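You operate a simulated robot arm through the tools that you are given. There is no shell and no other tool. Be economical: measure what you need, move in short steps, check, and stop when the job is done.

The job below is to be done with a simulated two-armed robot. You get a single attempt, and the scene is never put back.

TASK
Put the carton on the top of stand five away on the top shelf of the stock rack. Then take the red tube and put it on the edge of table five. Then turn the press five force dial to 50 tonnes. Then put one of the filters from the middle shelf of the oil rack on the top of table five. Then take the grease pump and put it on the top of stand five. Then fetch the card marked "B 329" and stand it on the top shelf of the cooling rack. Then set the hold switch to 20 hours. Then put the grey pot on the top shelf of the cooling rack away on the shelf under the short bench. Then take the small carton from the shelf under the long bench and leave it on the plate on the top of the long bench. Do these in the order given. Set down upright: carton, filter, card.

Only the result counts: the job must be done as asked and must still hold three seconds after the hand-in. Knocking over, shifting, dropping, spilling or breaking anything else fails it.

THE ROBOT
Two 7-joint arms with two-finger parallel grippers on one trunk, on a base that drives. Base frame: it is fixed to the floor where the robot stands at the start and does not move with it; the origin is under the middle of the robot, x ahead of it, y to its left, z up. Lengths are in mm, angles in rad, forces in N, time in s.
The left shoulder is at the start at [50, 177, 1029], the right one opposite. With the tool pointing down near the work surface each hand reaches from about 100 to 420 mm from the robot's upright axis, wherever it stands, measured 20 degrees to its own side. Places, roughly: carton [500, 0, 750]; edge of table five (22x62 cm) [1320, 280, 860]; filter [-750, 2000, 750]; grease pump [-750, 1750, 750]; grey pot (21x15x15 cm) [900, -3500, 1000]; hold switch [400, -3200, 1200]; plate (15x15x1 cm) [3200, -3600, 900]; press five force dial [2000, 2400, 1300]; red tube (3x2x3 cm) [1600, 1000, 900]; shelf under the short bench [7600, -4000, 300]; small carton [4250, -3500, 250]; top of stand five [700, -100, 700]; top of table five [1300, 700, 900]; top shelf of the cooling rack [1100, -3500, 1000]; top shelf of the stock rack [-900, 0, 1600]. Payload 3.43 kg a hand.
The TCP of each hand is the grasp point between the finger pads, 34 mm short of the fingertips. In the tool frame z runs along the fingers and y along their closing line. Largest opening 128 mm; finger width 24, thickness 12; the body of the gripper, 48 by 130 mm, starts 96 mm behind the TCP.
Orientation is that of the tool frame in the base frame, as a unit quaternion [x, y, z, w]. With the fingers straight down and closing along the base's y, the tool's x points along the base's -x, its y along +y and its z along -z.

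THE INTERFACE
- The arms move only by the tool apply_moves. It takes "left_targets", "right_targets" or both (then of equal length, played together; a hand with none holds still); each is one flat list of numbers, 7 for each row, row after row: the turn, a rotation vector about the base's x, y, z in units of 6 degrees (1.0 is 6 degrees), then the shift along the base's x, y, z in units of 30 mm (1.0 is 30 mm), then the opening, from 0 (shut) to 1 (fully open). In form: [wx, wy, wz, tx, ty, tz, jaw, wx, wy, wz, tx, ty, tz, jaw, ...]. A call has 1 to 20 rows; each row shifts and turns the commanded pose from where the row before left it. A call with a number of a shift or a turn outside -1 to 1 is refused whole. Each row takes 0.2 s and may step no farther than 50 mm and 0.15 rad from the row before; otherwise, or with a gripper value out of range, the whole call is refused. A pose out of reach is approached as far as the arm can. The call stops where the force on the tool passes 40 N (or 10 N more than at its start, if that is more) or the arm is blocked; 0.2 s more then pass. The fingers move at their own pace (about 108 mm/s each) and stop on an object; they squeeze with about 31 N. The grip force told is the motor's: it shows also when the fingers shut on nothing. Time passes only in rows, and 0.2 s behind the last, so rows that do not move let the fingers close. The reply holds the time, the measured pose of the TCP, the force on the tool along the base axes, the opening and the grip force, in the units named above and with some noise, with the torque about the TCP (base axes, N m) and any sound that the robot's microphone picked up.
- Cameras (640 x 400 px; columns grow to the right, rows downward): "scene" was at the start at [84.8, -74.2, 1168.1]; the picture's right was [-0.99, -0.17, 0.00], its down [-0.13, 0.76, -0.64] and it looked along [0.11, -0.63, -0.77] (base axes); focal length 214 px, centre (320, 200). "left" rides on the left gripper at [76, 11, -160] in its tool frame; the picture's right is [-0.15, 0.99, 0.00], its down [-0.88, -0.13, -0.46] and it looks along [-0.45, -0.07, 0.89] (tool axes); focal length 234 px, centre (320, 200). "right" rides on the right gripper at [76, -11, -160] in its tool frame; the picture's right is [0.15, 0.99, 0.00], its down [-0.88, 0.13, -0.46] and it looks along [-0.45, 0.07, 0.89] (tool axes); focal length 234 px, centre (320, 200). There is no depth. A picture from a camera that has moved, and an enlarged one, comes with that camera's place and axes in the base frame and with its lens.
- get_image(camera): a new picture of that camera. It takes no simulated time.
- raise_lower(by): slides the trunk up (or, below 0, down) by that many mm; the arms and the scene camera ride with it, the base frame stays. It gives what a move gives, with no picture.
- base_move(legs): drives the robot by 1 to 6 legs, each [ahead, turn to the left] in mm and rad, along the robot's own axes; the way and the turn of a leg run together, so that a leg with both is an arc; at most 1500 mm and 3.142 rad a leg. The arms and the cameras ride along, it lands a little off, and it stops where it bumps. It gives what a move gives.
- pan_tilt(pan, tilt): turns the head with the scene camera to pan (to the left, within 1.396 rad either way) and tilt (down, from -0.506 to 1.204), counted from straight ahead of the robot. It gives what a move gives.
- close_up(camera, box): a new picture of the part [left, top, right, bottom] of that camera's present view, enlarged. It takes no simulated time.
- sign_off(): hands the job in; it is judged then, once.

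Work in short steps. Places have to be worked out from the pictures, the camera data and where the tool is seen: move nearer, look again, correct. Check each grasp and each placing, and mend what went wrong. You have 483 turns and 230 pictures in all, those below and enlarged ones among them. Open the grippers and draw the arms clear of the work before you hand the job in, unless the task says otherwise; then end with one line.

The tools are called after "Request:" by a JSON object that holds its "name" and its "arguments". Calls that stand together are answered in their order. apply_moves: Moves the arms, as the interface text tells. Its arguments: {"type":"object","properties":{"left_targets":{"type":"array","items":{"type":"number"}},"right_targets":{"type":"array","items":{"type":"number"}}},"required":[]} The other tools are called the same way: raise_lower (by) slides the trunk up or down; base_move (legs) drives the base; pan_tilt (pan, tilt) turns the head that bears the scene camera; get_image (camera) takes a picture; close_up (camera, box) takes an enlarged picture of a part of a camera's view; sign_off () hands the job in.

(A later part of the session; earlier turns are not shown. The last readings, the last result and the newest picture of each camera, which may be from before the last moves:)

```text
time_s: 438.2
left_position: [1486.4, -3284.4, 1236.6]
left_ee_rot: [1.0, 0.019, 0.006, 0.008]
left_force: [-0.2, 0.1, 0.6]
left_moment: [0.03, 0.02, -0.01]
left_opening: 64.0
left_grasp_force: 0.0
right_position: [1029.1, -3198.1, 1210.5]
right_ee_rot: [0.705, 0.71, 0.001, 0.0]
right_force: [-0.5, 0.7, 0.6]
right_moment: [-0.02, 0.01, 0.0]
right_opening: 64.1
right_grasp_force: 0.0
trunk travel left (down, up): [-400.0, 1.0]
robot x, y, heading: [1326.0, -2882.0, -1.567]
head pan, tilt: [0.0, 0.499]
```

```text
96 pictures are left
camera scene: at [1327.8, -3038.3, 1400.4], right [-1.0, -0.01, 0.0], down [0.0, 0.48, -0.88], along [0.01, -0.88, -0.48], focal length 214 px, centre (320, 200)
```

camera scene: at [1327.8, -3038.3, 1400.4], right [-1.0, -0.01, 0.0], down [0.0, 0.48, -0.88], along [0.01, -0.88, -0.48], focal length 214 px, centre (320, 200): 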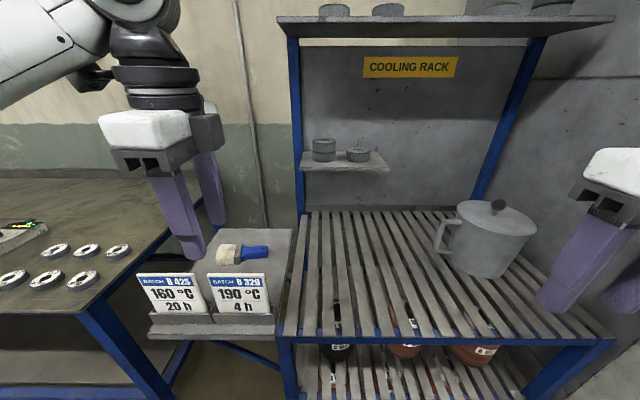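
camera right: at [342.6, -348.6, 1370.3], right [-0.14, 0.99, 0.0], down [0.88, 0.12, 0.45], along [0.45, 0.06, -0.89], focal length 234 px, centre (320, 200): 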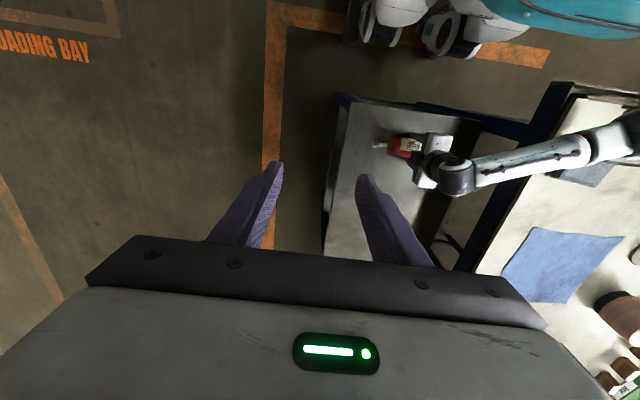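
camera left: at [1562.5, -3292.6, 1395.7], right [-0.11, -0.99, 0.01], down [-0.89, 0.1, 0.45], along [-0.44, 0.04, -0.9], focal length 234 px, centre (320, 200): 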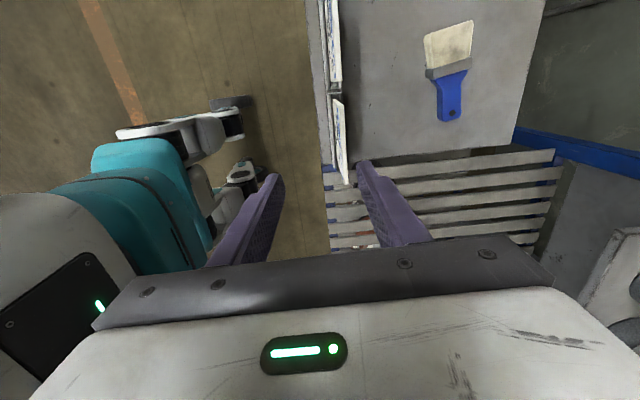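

Request:
{"name": "close_up", "arguments": {"camera": "left", "box": [260, 0, 480, 190]}}

Request:
{"name": "close_up", "arguments": {"camera": "scene", "box": [120, 230, 320, 355]}}

```text
2.11 times, centred on (370, 95) of left
camera zoom: at [1562.5, -3292.6, 1395.7], right [-0.11, -0.99, 0.01], down [-0.89, 0.1, 0.45], along [-0.44, 0.04, -0.9], focal length 493 px, centre (215, 421)
```

zoom: 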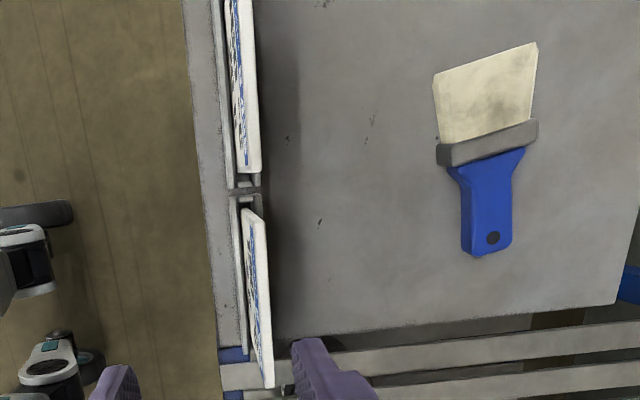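

```text
3.20 times, centred on (220, 292) of scene
camera zoom: at [1327.8, -3038.3, 1400.4], right [-1.0, -0.01, 0.0], down [0.0, 0.48, -0.88], along [0.01, -0.88, -0.48], focal length 686 px, centre (640, -96)
```

zoom: 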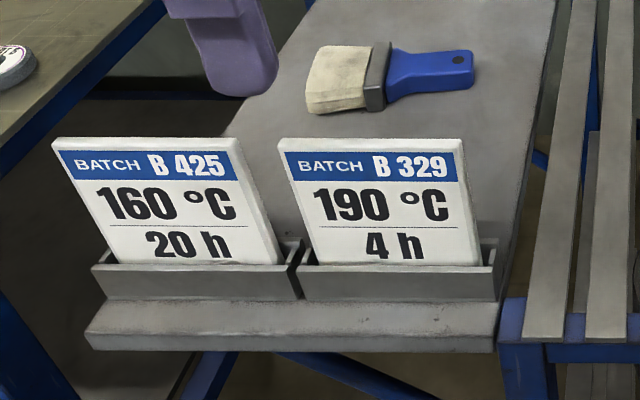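

The cards are thick slabs in shallow troughs. I lower the left hand over B 329's top edge and close gently.

Request:
{"name": "apply_moves", "arguments": {"left_targets": [0, 0, 0, 0.1, -0.5, 0, 0.5, 0, 0, 0, 0, -0.45, 0, 0.5, 0, 0, 0, 0, 0, -0.9, 0.5, 0, 0, 0, 0, 0, -0.9, 0.5, 0, 0, 0, 0, 0, -0.9, 0.5, 0, 0, 0, 0, 0, -0.9, 0.5, 0, 0, 0, 0, 0, -0.9, 0.5]}}

Request:
{"name": "close_up", "arguments": {"camera": "scene", "box": [120, 200, 320, 325]}}

Request:
{"name": "get_image", "arguments": {"camera": "left"}}

```text
time_s: 439.8
left_position: [1489.3, -3313.0, 1099.4]
left_ee_rot: [1.0, 0.018, 0.004, 0.008]
left_force: [0.7, 0.8, -0.1]
left_moment: [0.01, 0.02, 0.02]
left_opening: 64.3
left_grasp_force: 0.0
right_position: [1031.2, -3198.6, 1210.7]
right_ee_rot: [0.705, 0.71, 0.0, 0.0]
right_force: [0.6, -0.9, -1.2]
right_moment: [-0.02, -0.03, 0.01]
right_opening: 64.0
right_grasp_force: 0.0
trunk travel left (down, up): [-400.0, 1.0]
robot x, y, heading: [1324.8, -2877.3, -1.562]
head pan, tilt: [0.0, 0.499]
```

```text
3.20 times, centred on (220, 262) of scene
camera zoom: at [1328.2, -3038.3, 1400.4], right [-1.0, -0.01, 0.0], down [0.0, 0.48, -0.88], along [0.01, -0.88, -0.48], focal length 686 px, centre (640, 0)
```

zoom: 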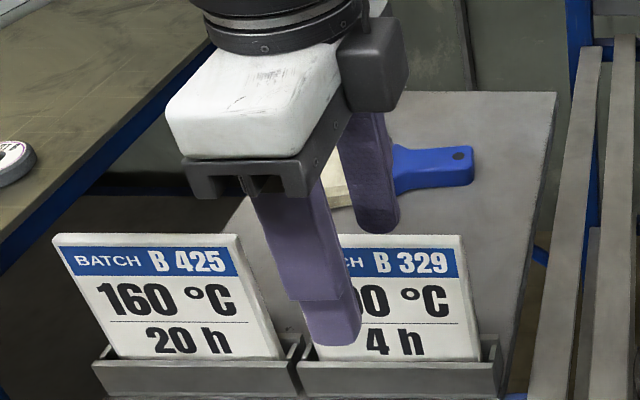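

```text
92 pictures are left
camera left: at [1565.4, -3319.5, 1259.5], right [-0.11, -0.99, 0.02], down [-0.89, 0.11, 0.45], along [-0.44, 0.04, -0.9], focal length 234 px, centre (320, 200)
```

left: 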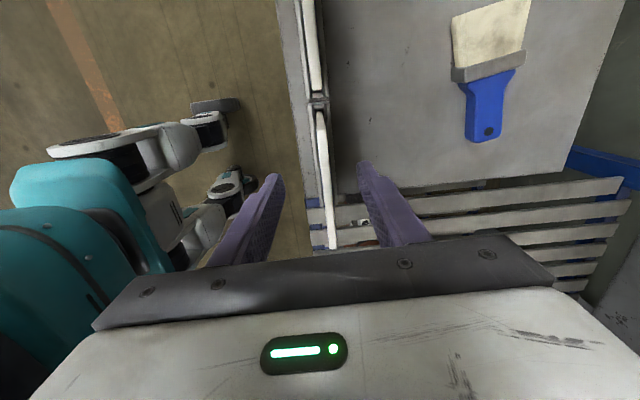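

Aligned with the card's centre. I go down 20 mm and close.

Request:
{"name": "apply_moves", "arguments": {"left_targets": [0, 0, 0, 0, -0.05, -0.7, 0.5, 0, 0, 0, 0, 0, 0, 0.2, 0, 0, 0, 0, 0, 0, 0, 0, 0, 0, 0, 0, 0, 0, 0, 0, 0, 0, 0, 0, 0]}}

Request:
{"name": "close_up", "arguments": {"camera": "left", "box": [240, 60, 440, 260]}}

```text
time_s: 441.0
left_position: [1489.9, -3316.0, 1078.2]
left_ee_rot: [1.0, 0.017, 0.004, 0.009]
left_force: [-0.5, -3.0, 0.7]
left_moment: [-0.34, 0.05, -0.16]
left_opening: 6.4
left_grasp_force: 31.0
right_position: [1029.7, -3198.1, 1210.8]
right_ee_rot: [0.705, 0.709, 0.001, -0.001]
right_force: [0.0, -0.1, -0.1]
right_moment: [0.01, -0.01, 0.0]
right_opening: 64.0
right_grasp_force: 0.1
trunk travel left (down, up): [-400.0, 1.0]
robot x, y, heading: [1326.5, -2876.7, -1.562]
head pan, tilt: [0.0, 0.499]
```

```text
2.00 times, centred on (340, 160) of left
camera zoom: at [1565.2, -3322.9, 1238.8], right [-0.11, -0.99, 0.02], down [-0.89, 0.11, 0.45], along [-0.44, 0.04, -0.9], focal length 468 px, centre (280, 280)
```

zoom: 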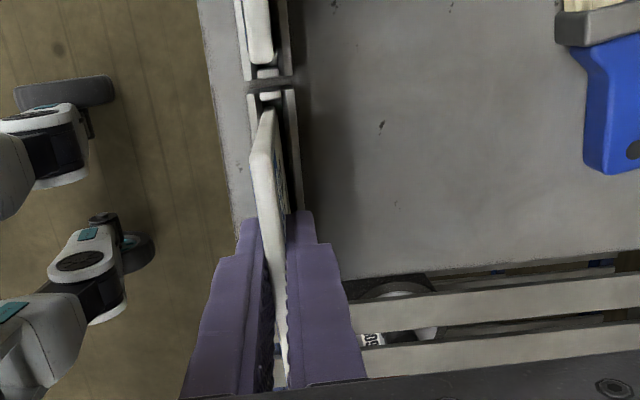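

Card gripped (6 mm). I lift it 150 mm straight up and look.

Request:
{"name": "apply_moves", "arguments": {"left_targets": [0, 0, 0, 0, 0, 0.5, 0, 0, 0, 0, 0, 0, 0.8, 0, 0, 0, 0, 0, 0, 0.9, 0, 0, 0, 0, 0, 0, 0.9, 0, 0, 0, 0, 0, 0, 0.9, 0, 0, 0, 0, 0, 0, 0.9, 0, 0, 0, 0, 0, 0, 0.9, 0]}}

Request:
{"name": "get_image", "arguments": {"camera": "scene"}}

Request:
{"name": "close_up", "arguments": {"camera": "left", "box": [220, 40, 460, 260]}}

```text
time_s: 442.6
left_position: [1489.5, -3315.3, 1252.3]
left_ee_rot: [1.0, 0.018, 0.006, 0.008]
left_force: [-0.1, -0.3, -0.6]
left_moment: [-0.04, 0.01, 0.01]
left_opening: 6.6
left_grasp_force: 31.2
right_position: [1030.1, -3196.7, 1210.7]
right_ee_rot: [0.704, 0.71, 0.001, 0.0]
right_force: [-0.5, 0.4, 0.4]
right_moment: [-0.02, 0.01, 0.0]
right_opening: 63.9
right_grasp_force: 0.1
trunk travel left (down, up): [-400.0, 1.0]
robot x, y, heading: [1322.0, -2878.3, -1.565]
head pan, tilt: [0.0, 0.499]
```

```text
90 pictures are left
camera scene: at [1327.6, -3037.6, 1400.4], right [-1.0, -0.01, 0.0], down [0.0, 0.48, -0.88], along [0.01, -0.88, -0.48], focal length 214 px, centre (320, 200)
```

scene: 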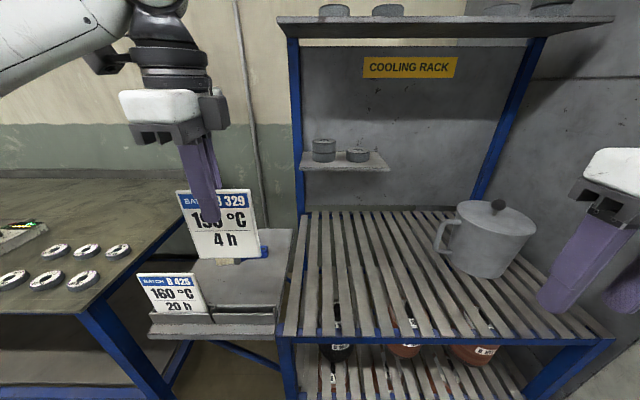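

```text
1.82 times, centred on (340, 150) of left
camera zoom: at [1563.1, -3321.5, 1412.7], right [-0.11, -0.99, 0.01], down [-0.89, 0.11, 0.44], along [-0.44, 0.04, -0.9], focal length 426 px, centre (284, 291)
```

zoom: 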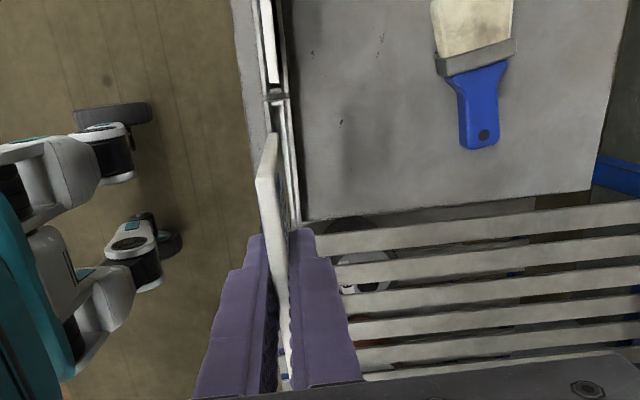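

The card lifts out alone. I level it, move over the left part of the slatted shelf (about [1290, −3350]) and lower to TCP z≈1100.

Request:
{"name": "apply_moves", "arguments": {"left_targets": [0.15, -0.25, -0.17, -0.83, -0.15, 0, 0, 0, -0.25, -0.17, -0.83, -0.15, 0, 0, 0, 0, 0, -0.83, -0.15, 0, 0, 0, 0, 0, -0.83, -0.15, 0, 0, 0, 0, 0, -0.83, -0.15, 0, 0, 0, 0, 0, -0.83, -0.15, 0, 0, 0, 0, 0, -0.83, -0.15, 0, 0, 0, 0, 0, -0.83, -0.15, 0, 0, 0, 0, 0, 0, 0, -0.8, 0, 0, 0, 0, 0, 0, -0.8, 0, 0, 0, 0, 0, 0, -0.8, 0, 0, 0, 0, 0, 0, -0.8, 0, 0, 0, 0, 0, 0, -0.8, 0, 0, 0, 0, 0, 0, -0.8, 0]}}

Request:
{"name": "get_image", "arguments": {"camera": "scene"}}

Request:
{"name": "get_image", "arguments": {"camera": "right"}}

```text
time_s: 445.6
left_position: [1290.2, -3352.5, 1110.2]
left_ee_rot: [1.0, 0.0, 0.031, 0.001]
left_force: [0.3, -0.4, 0.0]
left_moment: [0.01, -0.01, 0.03]
left_opening: 6.1
left_grasp_force: 30.9
right_position: [1031.2, -3197.3, 1210.9]
right_ee_rot: [0.705, 0.71, 0.001, -0.001]
right_force: [1.3, -0.7, 0.1]
right_moment: [-0.04, 0.0, -0.01]
right_opening: 63.9
right_grasp_force: 0.2
trunk travel left (down, up): [-400.0, 1.0]
robot x, y, heading: [1328.5, -2875.2, -1.565]
head pan, tilt: [0.0, 0.499]
```

```text
88 pictures are left
camera scene: at [1328.0, -3038.3, 1400.4], right [-1.0, -0.01, 0.0], down [0.0, 0.48, -0.88], along [0.01, -0.88, -0.48], focal length 214 px, centre (320, 200)
```

scene: 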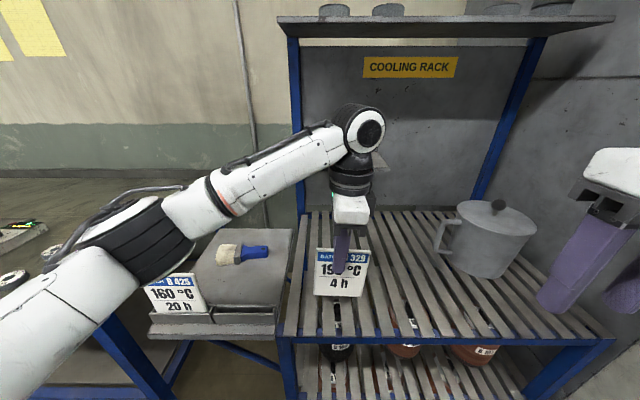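

```text
87 pictures are left
camera right: at [1019.7, -3122.4, 1370.4], right [0.99, 0.15, 0.0], down [0.14, -0.88, 0.45], along [0.07, -0.45, -0.89], focal length 234 px, centre (320, 200)
```

right: 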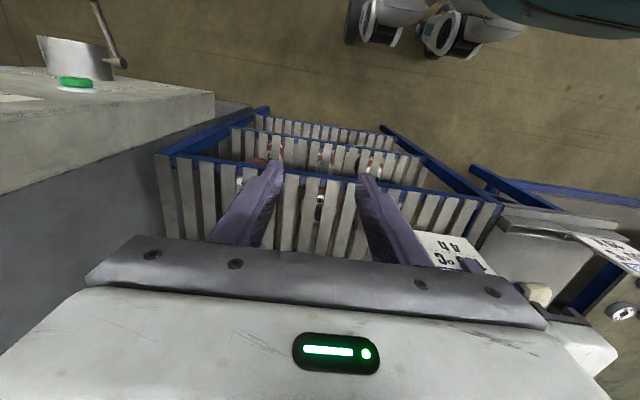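

Request:
{"name": "close_up", "arguments": {"camera": "scene", "box": [280, 220, 400, 310]}}

```text
4.44 times, centred on (340, 265) of scene
camera zoom: at [1328.0, -3038.3, 1400.4], right [-1.0, -0.01, 0.0], down [0.0, 0.48, -0.88], along [0.01, -0.88, -0.48], focal length 953 px, centre (231, -89)
```

zoom: 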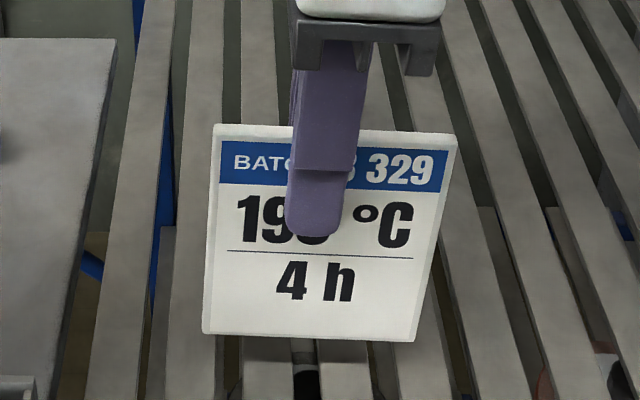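

I take out 2° of over-correction and lower in small steps to find the slats.

Request:
{"name": "apply_moves", "arguments": {"left_targets": [0, 0.33, 0, 0, 0, 0, 0, 0, 0, 0, 0, 0, -0.2, 0, 0, 0, 0, 0, 0, -0.1, 0, 0, 0, 0, 0, 0, 0, 0]}}

```text
time_s: 446.6
left_position: [1290.8, -3351.7, 1100.9]
left_ee_rot: [1.0, 0.0, 0.014, 0.001]
left_force: [-0.2, 0.0, -1.6]
left_moment: [0.01, -0.01, -0.04]
left_opening: 6.3
left_grasp_force: 31.0
right_position: [1031.0, -3197.9, 1210.6]
right_ee_rot: [0.704, 0.71, 0.0, 0.0]
right_force: [0.1, 0.0, 0.2]
right_moment: [0.01, 0.01, -0.01]
right_opening: 64.0
right_grasp_force: 0.0
trunk travel left (down, up): [-400.0, 1.0]
robot x, y, heading: [1325.4, -2876.5, -1.563]
head pan, tilt: [0.0, 0.499]
```

Request:
{"name": "apply_moves", "arguments": {"left_targets": [0, 0, 0, 0, 0, -0.2, 0, 0, 0, 0, 0, 0, -0.1, 0, 0, 0, 0, 0, 0, 0, 0]}}

Request:
{"name": "close_up", "arguments": {"camera": "scene", "box": [280, 220, 400, 310]}}

```text
time_s: 447.4
left_position: [1289.9, -3352.5, 1090.5]
left_ee_rot: [1.0, 0.0, 0.014, 0.0]
left_force: [0.3, 0.3, -1.4]
left_moment: [0.04, -0.02, 0.02]
left_opening: 6.2
left_grasp_force: 30.6
right_position: [1030.4, -3197.1, 1211.0]
right_ee_rot: [0.705, 0.71, 0.001, -0.002]
right_force: [0.1, -0.2, -0.2]
right_moment: [0.0, 0.0, 0.04]
right_opening: 63.9
right_grasp_force: 0.0
trunk travel left (down, up): [-400.0, 1.0]
robot x, y, heading: [1325.0, -2879.8, -1.566]
head pan, tilt: [0.0, 0.499]
```

```text
4.44 times, centred on (340, 265) of scene
camera zoom: at [1327.9, -3038.1, 1400.4], right [-1.0, -0.01, 0.0], down [0.0, 0.48, -0.88], along [0.01, -0.88, -0.48], focal length 953 px, centre (231, -89)
```

zoom: 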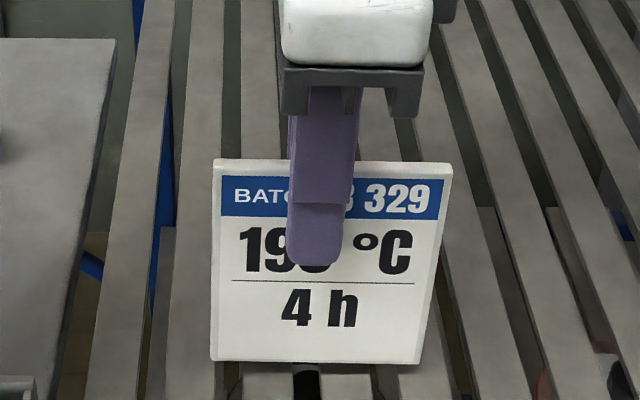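

Level now. Continuing down.

Request:
{"name": "apply_moves", "arguments": {"left_targets": [0, 0, 0, 0, 0, -0.1, 0, 0, 0, 0, 0, 0, -0.1, 0, 0, 0, 0, 0, 0, -0.1, 0, 0, 0, 0, 0, 0, 0, 0]}}

```text
time_s: 448.4
left_position: [1292.2, -3350.9, 1082.4]
left_ee_rot: [1.0, -0.001, 0.013, 0.0]
left_force: [-0.1, 0.5, -1.0]
left_moment: [0.05, -0.01, -0.01]
left_opening: 6.3
left_grasp_force: 30.5
right_position: [1032.3, -3198.0, 1210.3]
right_ee_rot: [0.705, 0.71, 0.001, -0.001]
right_force: [0.6, 0.2, -0.4]
right_moment: [0.0, 0.02, 0.0]
right_opening: 63.9
right_grasp_force: 0.0
trunk travel left (down, up): [-400.0, 1.0]
robot x, y, heading: [1322.3, -2877.7, -1.562]
head pan, tilt: [0.0, 0.499]
```

Request:
{"name": "apply_moves", "arguments": {"left_targets": [0, 0, 0, 0, 0, -0.1, 0, 0, 0, 0, 0, 0, -0.1, 0, 0, 0, 0, 0, 0, 0, 0]}}

```text
time_s: 449.2
left_position: [1291.6, -3351.4, 1077.1]
left_ee_rot: [1.0, 0.0, 0.014, 0.001]
left_force: [0.3, -0.5, 1.5]
left_moment: [-0.04, 0.07, 0.03]
left_opening: 6.2
left_grasp_force: 31.4
right_position: [1030.5, -3198.1, 1210.8]
right_ee_rot: [0.705, 0.709, 0.001, -0.001]
right_force: [0.5, 0.4, -0.2]
right_moment: [0.03, 0.01, -0.01]
right_opening: 63.9
right_grasp_force: 0.0
trunk travel left (down, up): [-400.0, 1.0]
robot x, y, heading: [1321.2, -2877.5, -1.561]
head pan, tilt: [0.0, 0.499]
```

Possible first contact (+1.5 N). One more 2 mm step.

Request:
{"name": "apply_moves", "arguments": {"left_targets": [0, 0, 0, 0, 0, -0.07, 0, 0, 0, 0, 0, 0, 0, 0]}}

Request:
{"name": "close_up", "arguments": {"camera": "scene", "box": [280, 220, 400, 310]}}

```text
time_s: 449.8
left_position: [1291.4, -3352.2, 1075.8]
left_ee_rot: [1.0, 0.0, 0.012, 0.002]
left_force: [4.9, 0.1, 17.1]
left_moment: [0.02, 0.55, -0.01]
left_opening: 6.3
left_grasp_force: 30.6
right_position: [1031.5, -3196.4, 1211.8]
right_ee_rot: [0.705, 0.71, 0.0, -0.001]
right_force: [0.4, 0.8, -0.6]
right_moment: [0.01, -0.04, -0.03]
right_opening: 63.9
right_grasp_force: 0.1
trunk travel left (down, up): [-400.0, 1.0]
robot x, y, heading: [1325.7, -2880.6, -1.566]
head pan, tilt: [0.0, 0.499]
```

```text
4.44 times, centred on (340, 265) of scene
camera zoom: at [1328.7, -3036.5, 1400.9], right [-1.0, -0.01, 0.0], down [0.0, 0.48, -0.88], along [0.01, -0.88, -0.48], focal length 953 px, centre (231, -89)
```

zoom: 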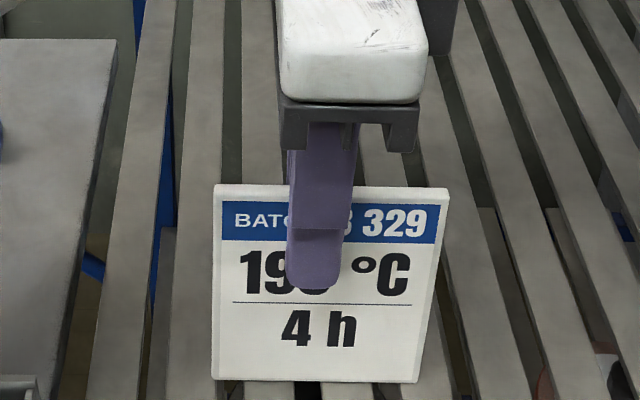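

Firm contact. I relieve 1 mm and open slowly.

Request:
{"name": "apply_moves", "arguments": {"left_targets": [0, 0, 0, 0, 0, 0.04, 0, 0, 0, 0, 0, 0, 0, 0, 0, 0, 0, 0, 0, 0, 0.06, 0, 0, 0, 0, 0, 0, 0.08, 0, 0, 0, 0, 0, 0, 0.1, 0, 0, 0, 0, 0, 0, 0.13]}}

Request:
{"name": "close_up", "arguments": {"camera": "left", "box": [220, 60, 420, 260]}}

Request:
{"name": "close_up", "arguments": {"camera": "scene", "box": [280, 220, 400, 310]}}

```text
time_s: 451.2
left_position: [1290.4, -3352.3, 1075.4]
left_ee_rot: [1.0, 0.0, 0.014, 0.001]
left_force: [0.1, 0.4, -0.7]
left_moment: [0.0, -0.02, 0.01]
left_opening: 16.6
left_grasp_force: 0.0
right_position: [1030.2, -3197.5, 1210.7]
right_ee_rot: [0.704, 0.71, 0.001, 0.0]
right_force: [0.5, 0.3, -0.1]
right_moment: [0.0, -0.01, 0.01]
right_opening: 64.0
right_grasp_force: 0.1
trunk travel left (down, up): [-400.0, 1.0]
robot x, y, heading: [1326.5, -2875.7, -1.567]
head pan, tilt: [0.0, 0.499]
```

```text
2.00 times, centred on (320, 160) of left
camera zoom: at [1362.6, -3363.7, 1236.8], right [-0.15, -0.99, 0.0], down [-0.89, 0.13, 0.43], along [-0.43, 0.07, -0.9], focal length 468 px, centre (320, 280)
```

zoom: 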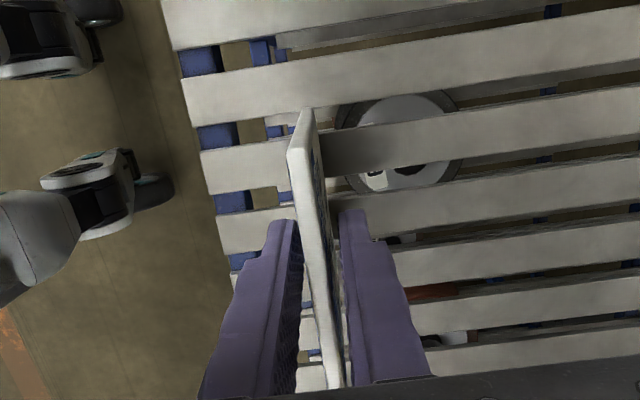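

```text
4.44 times, centred on (340, 265) of scene
camera zoom: at [1327.9, -3038.0, 1400.4], right [-1.0, -0.01, 0.0], down [0.0, 0.48, -0.88], along [0.01, -0.88, -0.48], focal length 953 px, centre (231, -89)
```

zoom: 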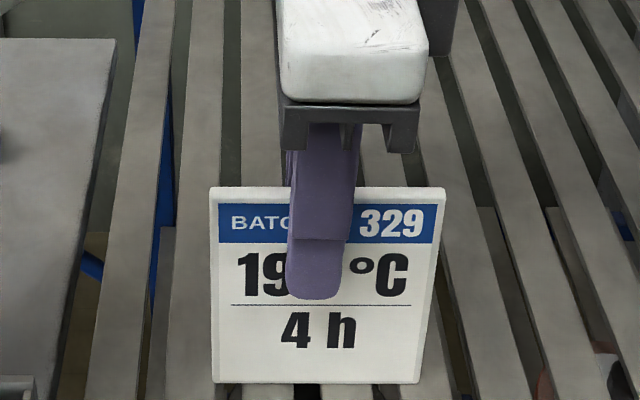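

The card appears to stand. I open wider slowly and check that it stays.

Request:
{"name": "apply_moves", "arguments": {"left_targets": [0, 0, 0, 0, 0, 0, 0.17, 0, 0, 0, 0, 0, 0, 0.21, 0, 0, 0, 0, 0, 0, 0.25, 0, 0, 0, 0, 0, 0, 0.3, 0, 0, 0, 0, 0, 0, 0.3]}}

Request:
{"name": "close_up", "arguments": {"camera": "left", "box": [220, 60, 420, 260]}}

```text
time_s: 452.4
left_position: [1291.8, -3351.8, 1076.2]
left_ee_rot: [1.0, -0.001, 0.014, 0.001]
left_force: [-0.3, -0.5, 0.0]
left_moment: [0.02, 0.01, 0.02]
left_opening: 38.4
left_grasp_force: 0.0
right_position: [1029.6, -3197.3, 1210.3]
right_ee_rot: [0.705, 0.709, 0.001, -0.001]
right_force: [0.6, 0.5, -0.2]
right_moment: [0.02, 0.02, -0.03]
right_opening: 63.8
right_grasp_force: 0.0
trunk travel left (down, up): [-400.0, 1.0]
robot x, y, heading: [1324.2, -2876.7, -1.568]
head pan, tilt: [0.0, 0.499]
```

```text
2.00 times, centred on (320, 160) of left
camera zoom: at [1362.7, -3363.7, 1236.9], right [-0.15, -0.99, 0.0], down [-0.89, 0.13, 0.43], along [-0.43, 0.06, -0.9], focal length 468 px, centre (320, 280)
```

zoom: 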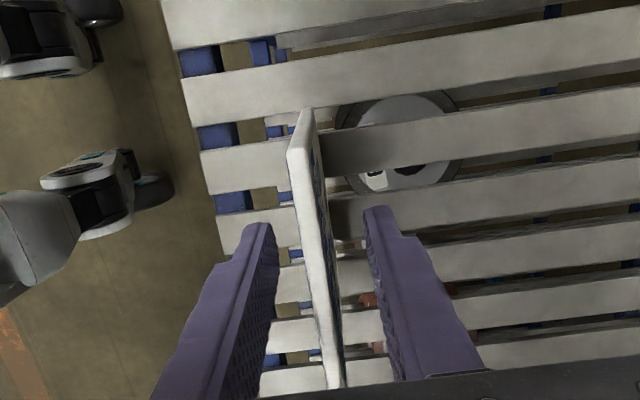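

It stands by itself. I raise the hand straight up.

Request:
{"name": "apply_moves", "arguments": {"left_targets": [0, 0, 0, 0, 0, 0.4, 0.3, 0, 0, 0, 0, 0, 0.6, 0.3, 0, 0, 0, 0, 0, 0.8, 0.3, 0, 0, 0, 0, 0, 0.9, 0.3, 0, 0, 0, 0, 0, 0.9, 0.3, 0, 0, 0, 0, 0, 0.9, 0.3, 0, 0, 0, 0, 0, 0.9, 0.3]}}

Request:
{"name": "get_image", "arguments": {"camera": "scene"}}

```text
time_s: 454.0
left_position: [1289.4, -3352.1, 1237.8]
left_ee_rot: [1.0, 0.0, 0.014, 0.002]
left_force: [0.5, 0.6, -0.8]
left_moment: [0.0, -0.01, -0.02]
left_opening: 38.4
left_grasp_force: 0.0
right_position: [1031.4, -3196.0, 1211.0]
right_ee_rot: [0.704, 0.71, 0.001, -0.001]
right_force: [0.1, 0.1, -0.8]
right_moment: [0.0, 0.0, 0.02]
right_opening: 64.1
right_grasp_force: 0.0
trunk travel left (down, up): [-400.0, 1.0]
robot x, y, heading: [1326.7, -2878.7, -1.565]
head pan, tilt: [0.0, 0.499]
```

```text
80 pictures are left
camera scene: at [1327.8, -3037.5, 1400.5], right [-1.0, -0.01, 0.0], down [0.0, 0.48, -0.88], along [0.01, -0.88, -0.48], focal length 214 px, centre (320, 200)
```

scene: 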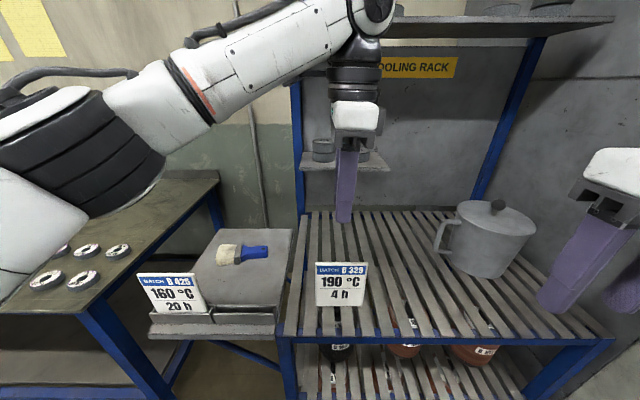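

Card stands upright on the top shelf. Next the HOLD switch, about [399, −3194, 1185]. I back away first, then turn the left hand to the flipped pose.

Request:
{"name": "base_move", "arguments": {"legs": [[-350, 0]]}}

Request:
{"name": "apply_moves", "arguments": {"left_targets": [0, -0.1, -1, 0.3, 0, 0, 0.5, 0, 0, -1, 0.3, 0, 0, 0.5, 0, 0, -1, 0.3, 0, 0, 0.5, 0, 0, -1, 0.3, 0, 0, 0.5, 0, 0, -1, 0.3, 0, 0, 0.5, 0, 0, -1, 0.3, 0, 0, 0.5, 0, 0, -1, 0.3, 0, 0, 0.5, 0, 0, -1, 0.3, 0, 0, 0.5, 0, 0, -1, 0.3, 0, 0, 0.5, 0, 0, -1, 0.3, 0, 0, 0.5, 0, 0, -1, 0.3, 0, 0, 0.5, 0, 0, -1, 0.3, 0, 0, 0.5, 0, 0, -1, 0.3, 0, 0, 0.5, 0, 0, -1, 0.3, 0, 0, 0.5, 0, 0, -1, 0.3, 0, 0, 0.5]}}

Request:
{"name": "apply_moves", "arguments": {"left_targets": [-1, 0, 0, 0, -0.2, 0, 0.5, -1, 0, 0, 0, -0.2, 0, 0.5, -1, 0, 0, 0, -0.2, 0, 0.5, -1, 0, 0, 0, -0.2, 0, 0.5, -1, 0, 0, 0, -0.2, 0, 0.5, -1, 0, 0, 0, -0.2, 0, 0.5, -1, 0, 0, 0, -0.2, 0, 0.5, -1, 0, 0, 0, -0.2, 0, 0.5, -1, 0, 0, 0, -0.2, 0, 0.5, -1, 0, 0, 0, -0.2, 0, 0.5, -1, 0, 0, 0, -0.2, 0, 0.5, -1, 0, 0, 0, -0.2, 0, 0.5, -1, 0, 0, 0, -0.2, 0, 0.5, -1, 0, 0, 0, -0.2, 0, 0.5, -1, 0, 0, 0, -0.2, 0, 0.5]}}

```text
time_s: 456.2
left_position: [1288.6, -3007.2, 1238.1]
left_ee_rot: [1.0, 0.0, 0.015, 0.001]
left_force: [-0.3, -0.3, -0.1]
left_moment: [-0.04, 0.02, 0.02]
left_opening: 38.4
left_grasp_force: 0.0
right_position: [1027.6, -2850.8, 1211.1]
right_ee_rot: [0.706, 0.709, 0.001, 0.0]
right_force: [-0.1, -0.5, 0.5]
right_moment: [0.01, 0.01, -0.04]
right_opening: 63.7
right_grasp_force: 0.0
trunk travel left (down, up): [-400.0, 1.0]
robot x, y, heading: [1324.5, -2533.4, -1.563]
head pan, tilt: [0.0, 0.499]
```

```text
time_s: 459.4
left_position: [1423.3, -3006.8, 1236.3]
left_ee_rot: [-0.705, 0.709, -0.012, -0.014]
left_force: [0.1, 0.1, 0.6]
left_moment: [-0.01, 0.02, 0.0]
left_opening: 63.9
left_grasp_force: 0.0
right_position: [1027.7, -2852.1, 1210.7]
right_ee_rot: [0.706, 0.708, 0.0, -0.001]
right_force: [0.1, -0.6, -1.0]
right_moment: [-0.01, 0.0, 0.0]
right_opening: 63.9
right_grasp_force: 0.0
trunk travel left (down, up): [-400.0, 1.0]
robot x, y, heading: [1326.1, -2531.5, -1.571]
head pan, tilt: [0.0, 0.499]
```

```text
time_s: 462.6
left_position: [1423.8, -3098.3, 1238.4]
left_ee_rot: [0.488, -0.491, 0.51, 0.51]
left_force: [-0.2, -0.5, 0.0]
left_moment: [0.02, 0.0, 0.0]
left_opening: 64.3
left_grasp_force: 0.0
right_position: [1028.0, -2852.7, 1210.6]
right_ee_rot: [0.706, 0.708, 0.001, -0.001]
right_force: [0.5, 0.0, 0.3]
right_moment: [0.02, 0.0, 0.0]
right_opening: 64.2
right_grasp_force: 0.0
trunk travel left (down, up): [-400.0, 1.0]
robot x, y, heading: [1321.7, -2529.8, -1.566]
head pan, tilt: [0.0, 0.499]
```

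Pointing ahead now. I back 50 mm, and move over to stand before the oven panel.

Request:
{"name": "base_move", "arguments": {"legs": [[-60, 0], [0, -1.571], [1030, 0], [0, 1.571]]}}

Request:
{"name": "pan_tilt", "arguments": {"pan": -0.1, "tilt": 0.3}}

Request:
{"name": "get_image", "arguments": {"camera": "scene"}}

Request:
{"name": "get_image", "arguments": {"camera": "left"}}

```text
time_s: 476.3
left_position: [375.9, -3000.1, 1237.7]
left_ee_rot: [0.482, -0.499, 0.502, 0.516]
left_force: [0.0, -0.1, -0.3]
left_moment: [0.01, 0.0, -0.01]
left_opening: 63.6
left_grasp_force: 0.2
right_position: [-11.3, -2742.0, 1210.7]
right_ee_rot: [0.717, 0.697, 0.001, 0.0]
right_force: [0.3, 1.0, 0.2]
right_moment: [0.01, -0.01, -0.01]
right_opening: 63.8
right_grasp_force: 0.1
trunk travel left (down, up): [-400.0, 1.0]
robot x, y, heading: [292.9, -2431.7, -1.601]
head pan, tilt: [0.0, 0.499]
```

```text
time_s: 477.0
left_position: [376.6, -3000.6, 1237.4]
left_ee_rot: [0.481, -0.499, 0.502, 0.517]
left_force: [-0.7, -0.4, 0.1]
left_moment: [0.01, 0.01, 0.0]
left_opening: 63.9
left_grasp_force: 0.0
right_position: [-11.3, -2742.7, 1210.9]
right_ee_rot: [0.717, 0.697, 0.001, 0.0]
right_force: [-0.1, 0.9, -0.1]
right_moment: [0.01, 0.02, 0.02]
right_opening: 64.0
right_grasp_force: 0.1
trunk travel left (down, up): [-400.0, 1.0]
robot x, y, heading: [293.4, -2432.4, -1.598]
head pan, tilt: [-0.099, 0.3]
```

```text
79 pictures are left
camera scene: at [282.4, -2594.8, 1418.8], right [-0.99, 0.13, 0.0], down [0.04, 0.29, -0.96], along [-0.12, -0.95, -0.3], focal length 214 px, centre (320, 200)
```

scene: 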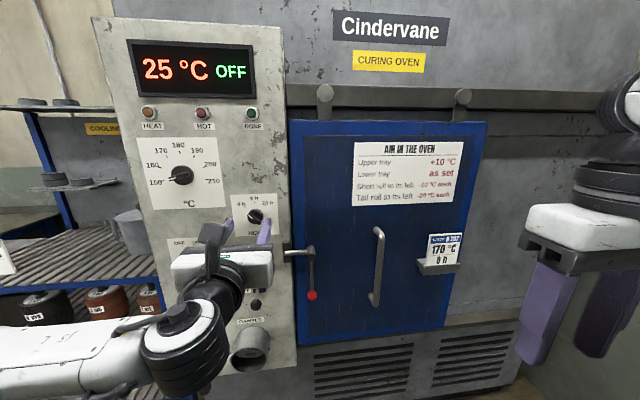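

```text
78 pictures are left
camera left: at [370.5, -2838.4, 1307.4], right [-0.99, 0.03, -0.15], down [0.15, 0.42, -0.9], along [0.04, -0.91, -0.42], focal length 234 px, centre (320, 200)
```

left: 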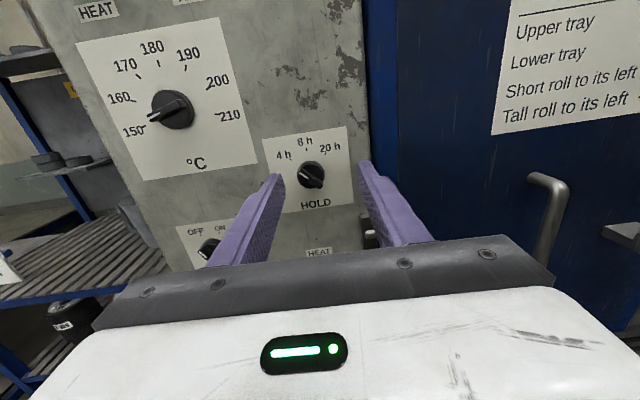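

Request:
{"name": "close_up", "arguments": {"camera": "left", "box": [250, 115, 370, 215]}}

Request:
{"name": "close_up", "arguments": {"camera": "scene", "box": [215, 180, 295, 240]}}

```text
4.00 times, centred on (310, 165) of left
camera zoom: at [370.5, -2838.4, 1307.4], right [-0.99, 0.03, -0.15], down [0.15, 0.42, -0.9], along [0.04, -0.91, -0.42], focal length 937 px, centre (360, 340)
```

zoom: 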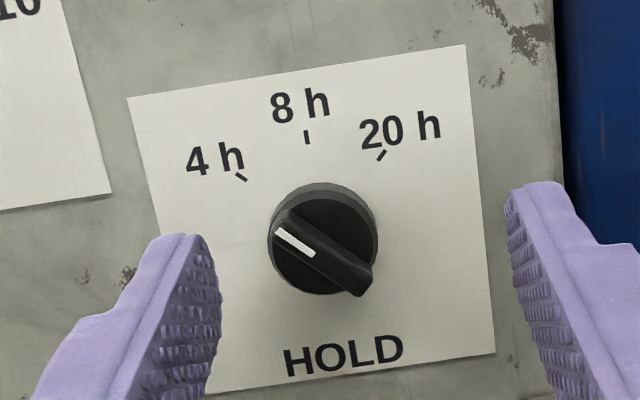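

```text
6.67 times, centred on (255, 210) of scene
camera zoom: at [282.4, -2594.8, 1418.8], right [-0.99, 0.13, 0.0], down [0.04, 0.29, -0.96], along [-0.12, -0.95, -0.3], focal length 1430 px, centre (753, 133)
```

zoom: 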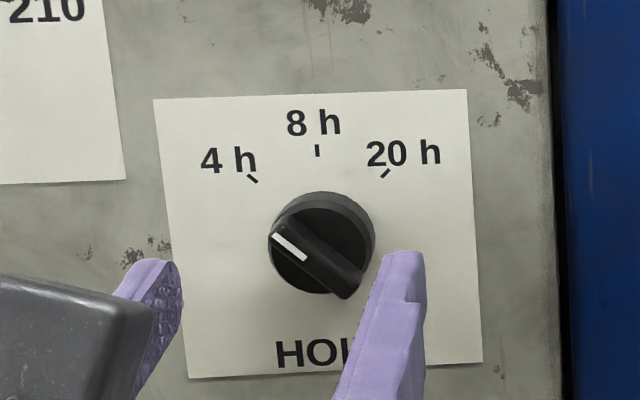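

HOLD is at 4 h; 20 h lies 90° clockwise. The cap is near [393, −3180, 1191]. I align the hand square to the panel, roll it 45° counter-clockwise to straddle the bar, and go to a standoff.

Request:
{"name": "apply_moves", "arguments": {"left_targets": [0.046, 0.94, 0.04, 0.07, -0.3, -0.19, 0.4, 0.046, 0.94, 0.04, 0.07, -0.3, -0.19, 0.4, 0.046, 0.94, 0.04, 0.07, -0.3, -0.19, 0.4, 0.046, 0.94, 0.04, 0.07, -0.3, -0.19, 0.4, 0.046, 0.94, 0.04, 0.07, -0.3, -0.19, 0.4, 0.046, 0.94, 0.04, 0.07, -0.3, -0.19, 0.4, 0.046, 0.94, 0.04, 0.07, -0.3, -0.19, 0.4, 0.046, 0.94, 0.04, 0.07, -0.3, -0.19, 0.4]}}

Request:
{"name": "get_image", "arguments": {"camera": "left"}}

Request:
{"name": "get_image", "arguments": {"camera": "scene"}}

```text
time_s: 478.8
left_position: [393.5, -3073.0, 1193.0]
left_ee_rot: [0.655, -0.264, 0.276, 0.652]
left_force: [-0.3, -0.8, 0.3]
left_moment: [0.02, 0.02, 0.03]
left_opening: 51.2
left_grasp_force: 0.2
right_position: [-10.7, -2741.8, 1210.7]
right_ee_rot: [0.717, 0.697, 0.001, 0.0]
right_force: [-0.2, -0.5, 0.5]
right_moment: [0.03, 0.01, 0.0]
right_opening: 63.8
right_grasp_force: 0.0
trunk travel left (down, up): [-400.0, 1.0]
robot x, y, heading: [291.6, -2429.7, -1.596]
head pan, tilt: [-0.099, 0.3]
```

```text
75 pictures are left
camera left: at [435.5, -2912.3, 1253.4], right [-0.8, -0.01, 0.6], down [-0.54, 0.44, -0.71], along [-0.25, -0.9, -0.36], focal length 234 px, centre (320, 200)
```

left: 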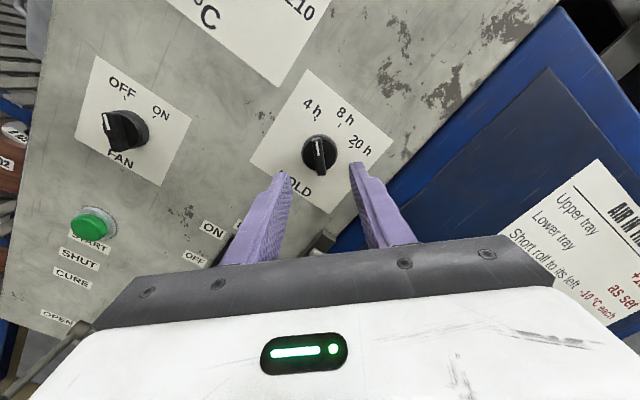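

```text
74 pictures are left
camera scene: at [282.4, -2594.9, 1418.8], right [-0.99, 0.13, 0.0], down [0.04, 0.29, -0.96], along [-0.12, -0.95, -0.3], focal length 214 px, centre (320, 200)
```

scene: 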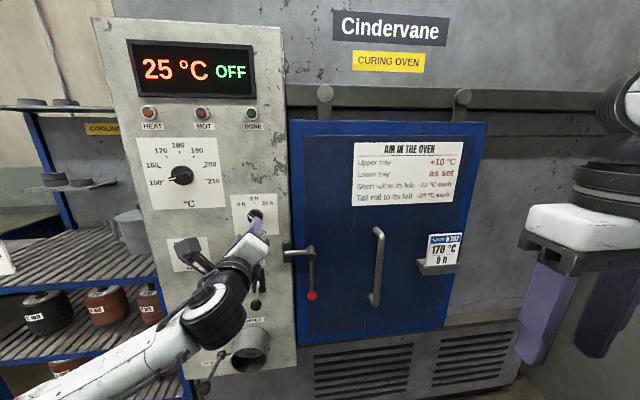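

Well aligned, the bar upright between fingers. I advance 60 mm and check.

Request:
{"name": "apply_moves", "arguments": {"left_targets": [0, 0, 0, -0.06, -0.7, -0.08, 0.4, 0, 0, 0, 0, -0.7, 0, 0.4, 0, 0, 0, 0, -0.6, 0, 0.4]}}

Request:
{"name": "close_up", "arguments": {"camera": "left", "box": [240, 110, 400, 230]}}

Request:
{"name": "close_up", "arguments": {"camera": "scene", "box": [215, 180, 295, 240]}}

```text
time_s: 479.6
left_position: [391.3, -3131.9, 1191.2]
left_ee_rot: [0.654, -0.265, 0.276, 0.652]
left_force: [-0.4, -0.4, 0.7]
left_moment: [0.01, 0.01, 0.0]
left_opening: 51.4
left_grasp_force: 0.0
right_position: [-9.6, -2742.7, 1211.3]
right_ee_rot: [0.717, 0.697, 0.002, 0.0]
right_force: [-0.7, 0.6, 1.1]
right_moment: [-0.02, 0.01, 0.0]
right_opening: 63.8
right_grasp_force: 0.1
trunk travel left (down, up): [-400.0, 1.0]
robot x, y, heading: [293.7, -2433.9, -1.599]
head pan, tilt: [-0.099, 0.3]
```

```text
3.33 times, centred on (320, 170) of left
camera zoom: at [434.7, -2972.3, 1251.3], right [-0.8, -0.01, 0.6], down [-0.54, 0.44, -0.72], along [-0.25, -0.9, -0.36], focal length 781 px, centre (320, 300)
```

zoom: 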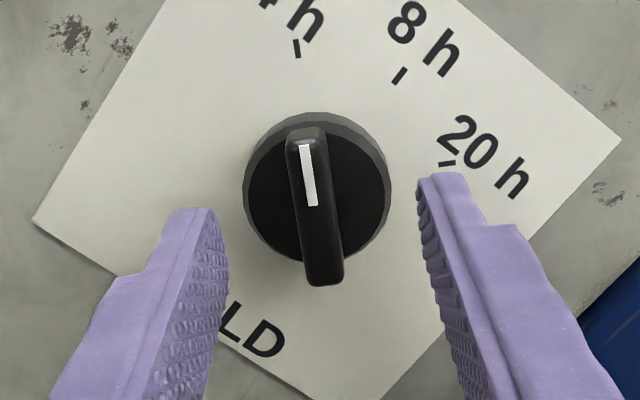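

```text
6.67 times, centred on (255, 210) of scene
camera zoom: at [282.3, -2595.0, 1418.8], right [-0.99, 0.13, 0.0], down [0.04, 0.29, -0.96], along [-0.12, -0.95, -0.3], focal length 1430 px, centre (753, 133)
```

zoom: 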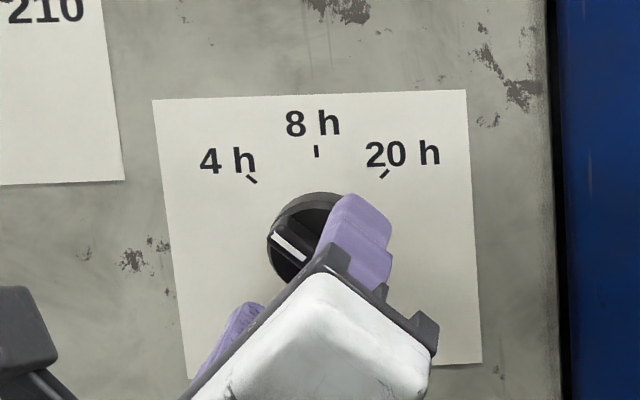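

Pointer is exactly at 4 h; ticks are 44° apart. I roll 8° more to match the bar, advance 17 mm and close.

Request:
{"name": "apply_moves", "arguments": {"left_targets": [0, 0.65, 0, 0, -0.28, 0, 0.4, 0, 0.65, 0, 0, -0.28, 0, 0.4, 0, 0, 0, 0, 0, 0, 0, 0, 0, 0, 0, 0, 0, 0, 0, 0, 0, 0, 0, 0, 0]}}

Request:
{"name": "close_up", "arguments": {"camera": "left", "box": [240, 110, 400, 230]}}

```text
time_s: 480.8
left_position: [392.5, -3148.9, 1190.4]
left_ee_rot: [0.673, -0.219, 0.233, 0.667]
left_force: [2.2, 2.3, -5.0]
left_moment: [-0.46, -1.14, -0.02]
left_opening: 13.9
left_grasp_force: 45.4
right_position: [-10.3, -2742.1, 1210.6]
right_ee_rot: [0.717, 0.697, 0.001, -0.001]
right_force: [-0.1, -0.5, 0.3]
right_moment: [0.0, -0.03, 0.0]
right_opening: 64.0
right_grasp_force: 0.1
trunk travel left (down, up): [-400.0, 1.0]
robot x, y, heading: [296.1, -2434.3, -1.595]
head pan, tilt: [-0.099, 0.3]
```

```text
3.33 times, centred on (320, 170) of left
camera zoom: at [443.0, -2988.5, 1244.9], right [-0.72, -0.02, 0.7], down [-0.63, 0.44, -0.64], along [-0.3, -0.9, -0.33], focal length 781 px, centre (320, 300)
```

zoom: 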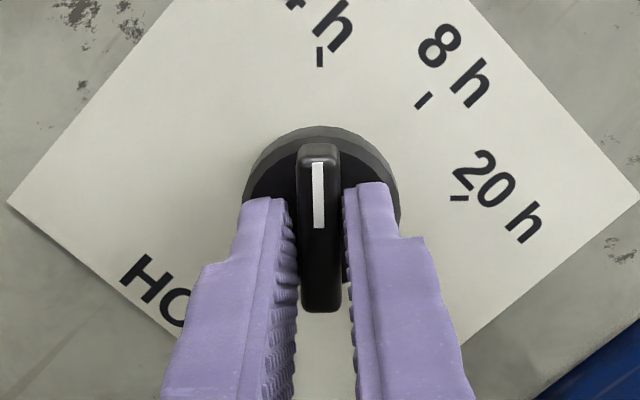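

Bar gripped. I turn clockwise 47° first (past 8 h) and check.

Request:
{"name": "apply_moves", "arguments": {"left_targets": [0, -0.98, 0, 0, 0, 0, 0, 0, -0.98, 0, 0, 0, 0, 0, 0, -0.98, 0, 0, 0, 0, 0, 0, -0.98, 0, 0, 0, 0, 0, 0, -0.98, 0, 0, 0, 0, 0, 0, -0.98, 0, 0, 0, 0, 0, 0, -0.98, 0, 0, 0, 0, 0, 0, -0.98, 0, 0, 0, 0, 0]}}

Request:
{"name": "close_up", "arguments": {"camera": "left", "box": [240, 110, 400, 230]}}

```text
time_s: 482.6
left_position: [392.9, -3149.2, 1189.5]
left_ee_rot: [0.524, -0.468, 0.482, 0.523]
left_force: [8.8, 17.3, -13.9]
left_moment: [0.42, 0.02, -0.28]
left_opening: 10.9
left_grasp_force: 44.5
right_position: [-10.2, -2740.6, 1211.8]
right_ee_rot: [0.716, 0.698, 0.001, 0.0]
right_force: [0.3, -0.2, 0.2]
right_moment: [0.0, 0.03, 0.01]
right_opening: 64.0
right_grasp_force: 0.0
trunk travel left (down, up): [-400.0, 1.0]
robot x, y, heading: [296.1, -2431.5, -1.6]
head pan, tilt: [-0.099, 0.3]
```

```text
3.33 times, centred on (320, 170) of left
camera zoom: at [387.2, -2988.7, 1262.9], right [-1.0, -0.02, -0.05], down [0.04, 0.45, -0.89], along [0.04, -0.9, -0.44], focal length 781 px, centre (320, 300)
```

zoom: 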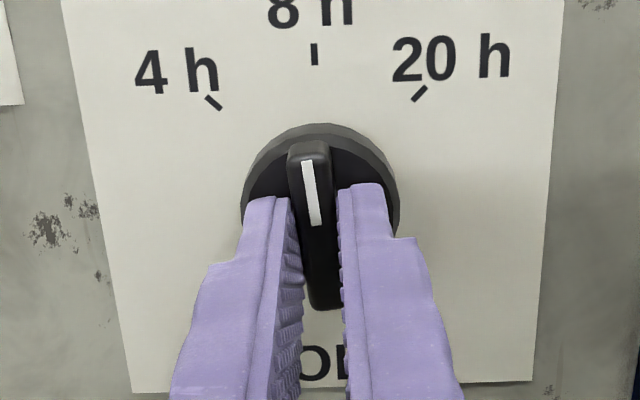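

Now at about 8 h with slight lag. I turn another 48° clockwise.

Request:
{"name": "apply_moves", "arguments": {"left_targets": [0, -1, 0, 0, 0, 0, 0, 0, -1, 0, 0, 0, 0, 0, 0, -1, 0, 0, 0, 0, 0, 0, -1, 0, 0, 0, 0, 0, 0, -1, 0, 0, 0, 0, 0, 0, -1, 0, 0, 0, 0, 0, 0, -1, 0, 0, 0, 0, 0, 0, -1, 0, 0, 0, 0, 0]}}

Request:
{"name": "close_up", "arguments": {"camera": "left", "box": [240, 110, 400, 230]}}

```text
time_s: 484.4
left_position: [392.8, -3148.7, 1189.7]
left_ee_rot: [0.284, -0.64, 0.653, 0.288]
left_force: [11.7, 15.9, -13.5]
left_moment: [0.74, -0.01, 0.02]
left_opening: 10.8
left_grasp_force: 44.2
right_position: [-9.3, -2741.4, 1210.6]
right_ee_rot: [0.717, 0.697, 0.0, -0.001]
right_force: [0.2, 0.9, 0.3]
right_moment: [0.0, 0.01, 0.01]
right_opening: 64.1
right_grasp_force: 0.3
trunk travel left (down, up): [-400.0, 1.0]
robot x, y, heading: [292.0, -2436.6, -1.598]
head pan, tilt: [-0.099, 0.3]
```

```text
3.33 times, centred on (320, 170) of left
camera zoom: at [334.9, -2988.9, 1234.1], right [-0.63, -0.01, -0.77], down [0.69, 0.45, -0.57], along [0.35, -0.89, -0.27], focal length 781 px, centre (320, 300)
```

zoom: 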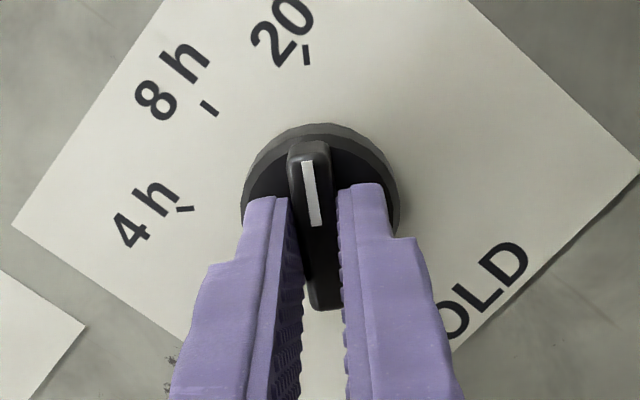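

Pointer aligns with 20 h. I open and back off, then verify.

Request:
{"name": "apply_moves", "arguments": {"left_targets": [0, 0, 0, 0, 0, 0, 0.25, 0, 0, 0, 0, 0, 0, 0.4, 0, 0, 0, 0, 0, 0, 0.4, 0, 0, 0, 0, 0.8, 0, 0.4, 0, 0, 0, 0, 0.8, 0, 0.4, 0, 0, 0, 0, 0.8, 0, 0.4]}}

Request:
{"name": "close_up", "arguments": {"camera": "left", "box": [220, 80, 420, 230]}}

```text
time_s: 485.8
left_position: [391.4, -3076.8, 1190.8]
left_ee_rot: [0.282, -0.64, 0.654, 0.289]
left_force: [0.7, 0.6, -0.4]
left_moment: [-0.01, -0.03, 0.03]
left_opening: 51.4
left_grasp_force: 0.1
right_position: [-10.9, -2741.0, 1210.5]
right_ee_rot: [0.717, 0.697, 0.001, 0.0]
right_force: [0.3, 0.0, -0.2]
right_moment: [-0.03, 0.04, 0.01]
right_opening: 63.7
right_grasp_force: 0.0
trunk travel left (down, up): [-400.0, 1.0]
robot x, y, heading: [292.6, -2436.6, -1.601]
head pan, tilt: [-0.099, 0.3]
```

```text
2.67 times, centred on (320, 155) of left
camera zoom: at [333.5, -2916.0, 1235.9], right [-0.63, -0.02, -0.77], down [0.69, 0.44, -0.57], along [0.35, -0.9, -0.27], focal length 624 px, centre (320, 320)
```

zoom: 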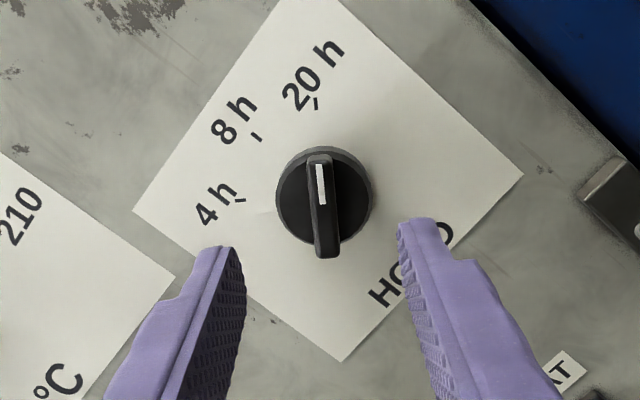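

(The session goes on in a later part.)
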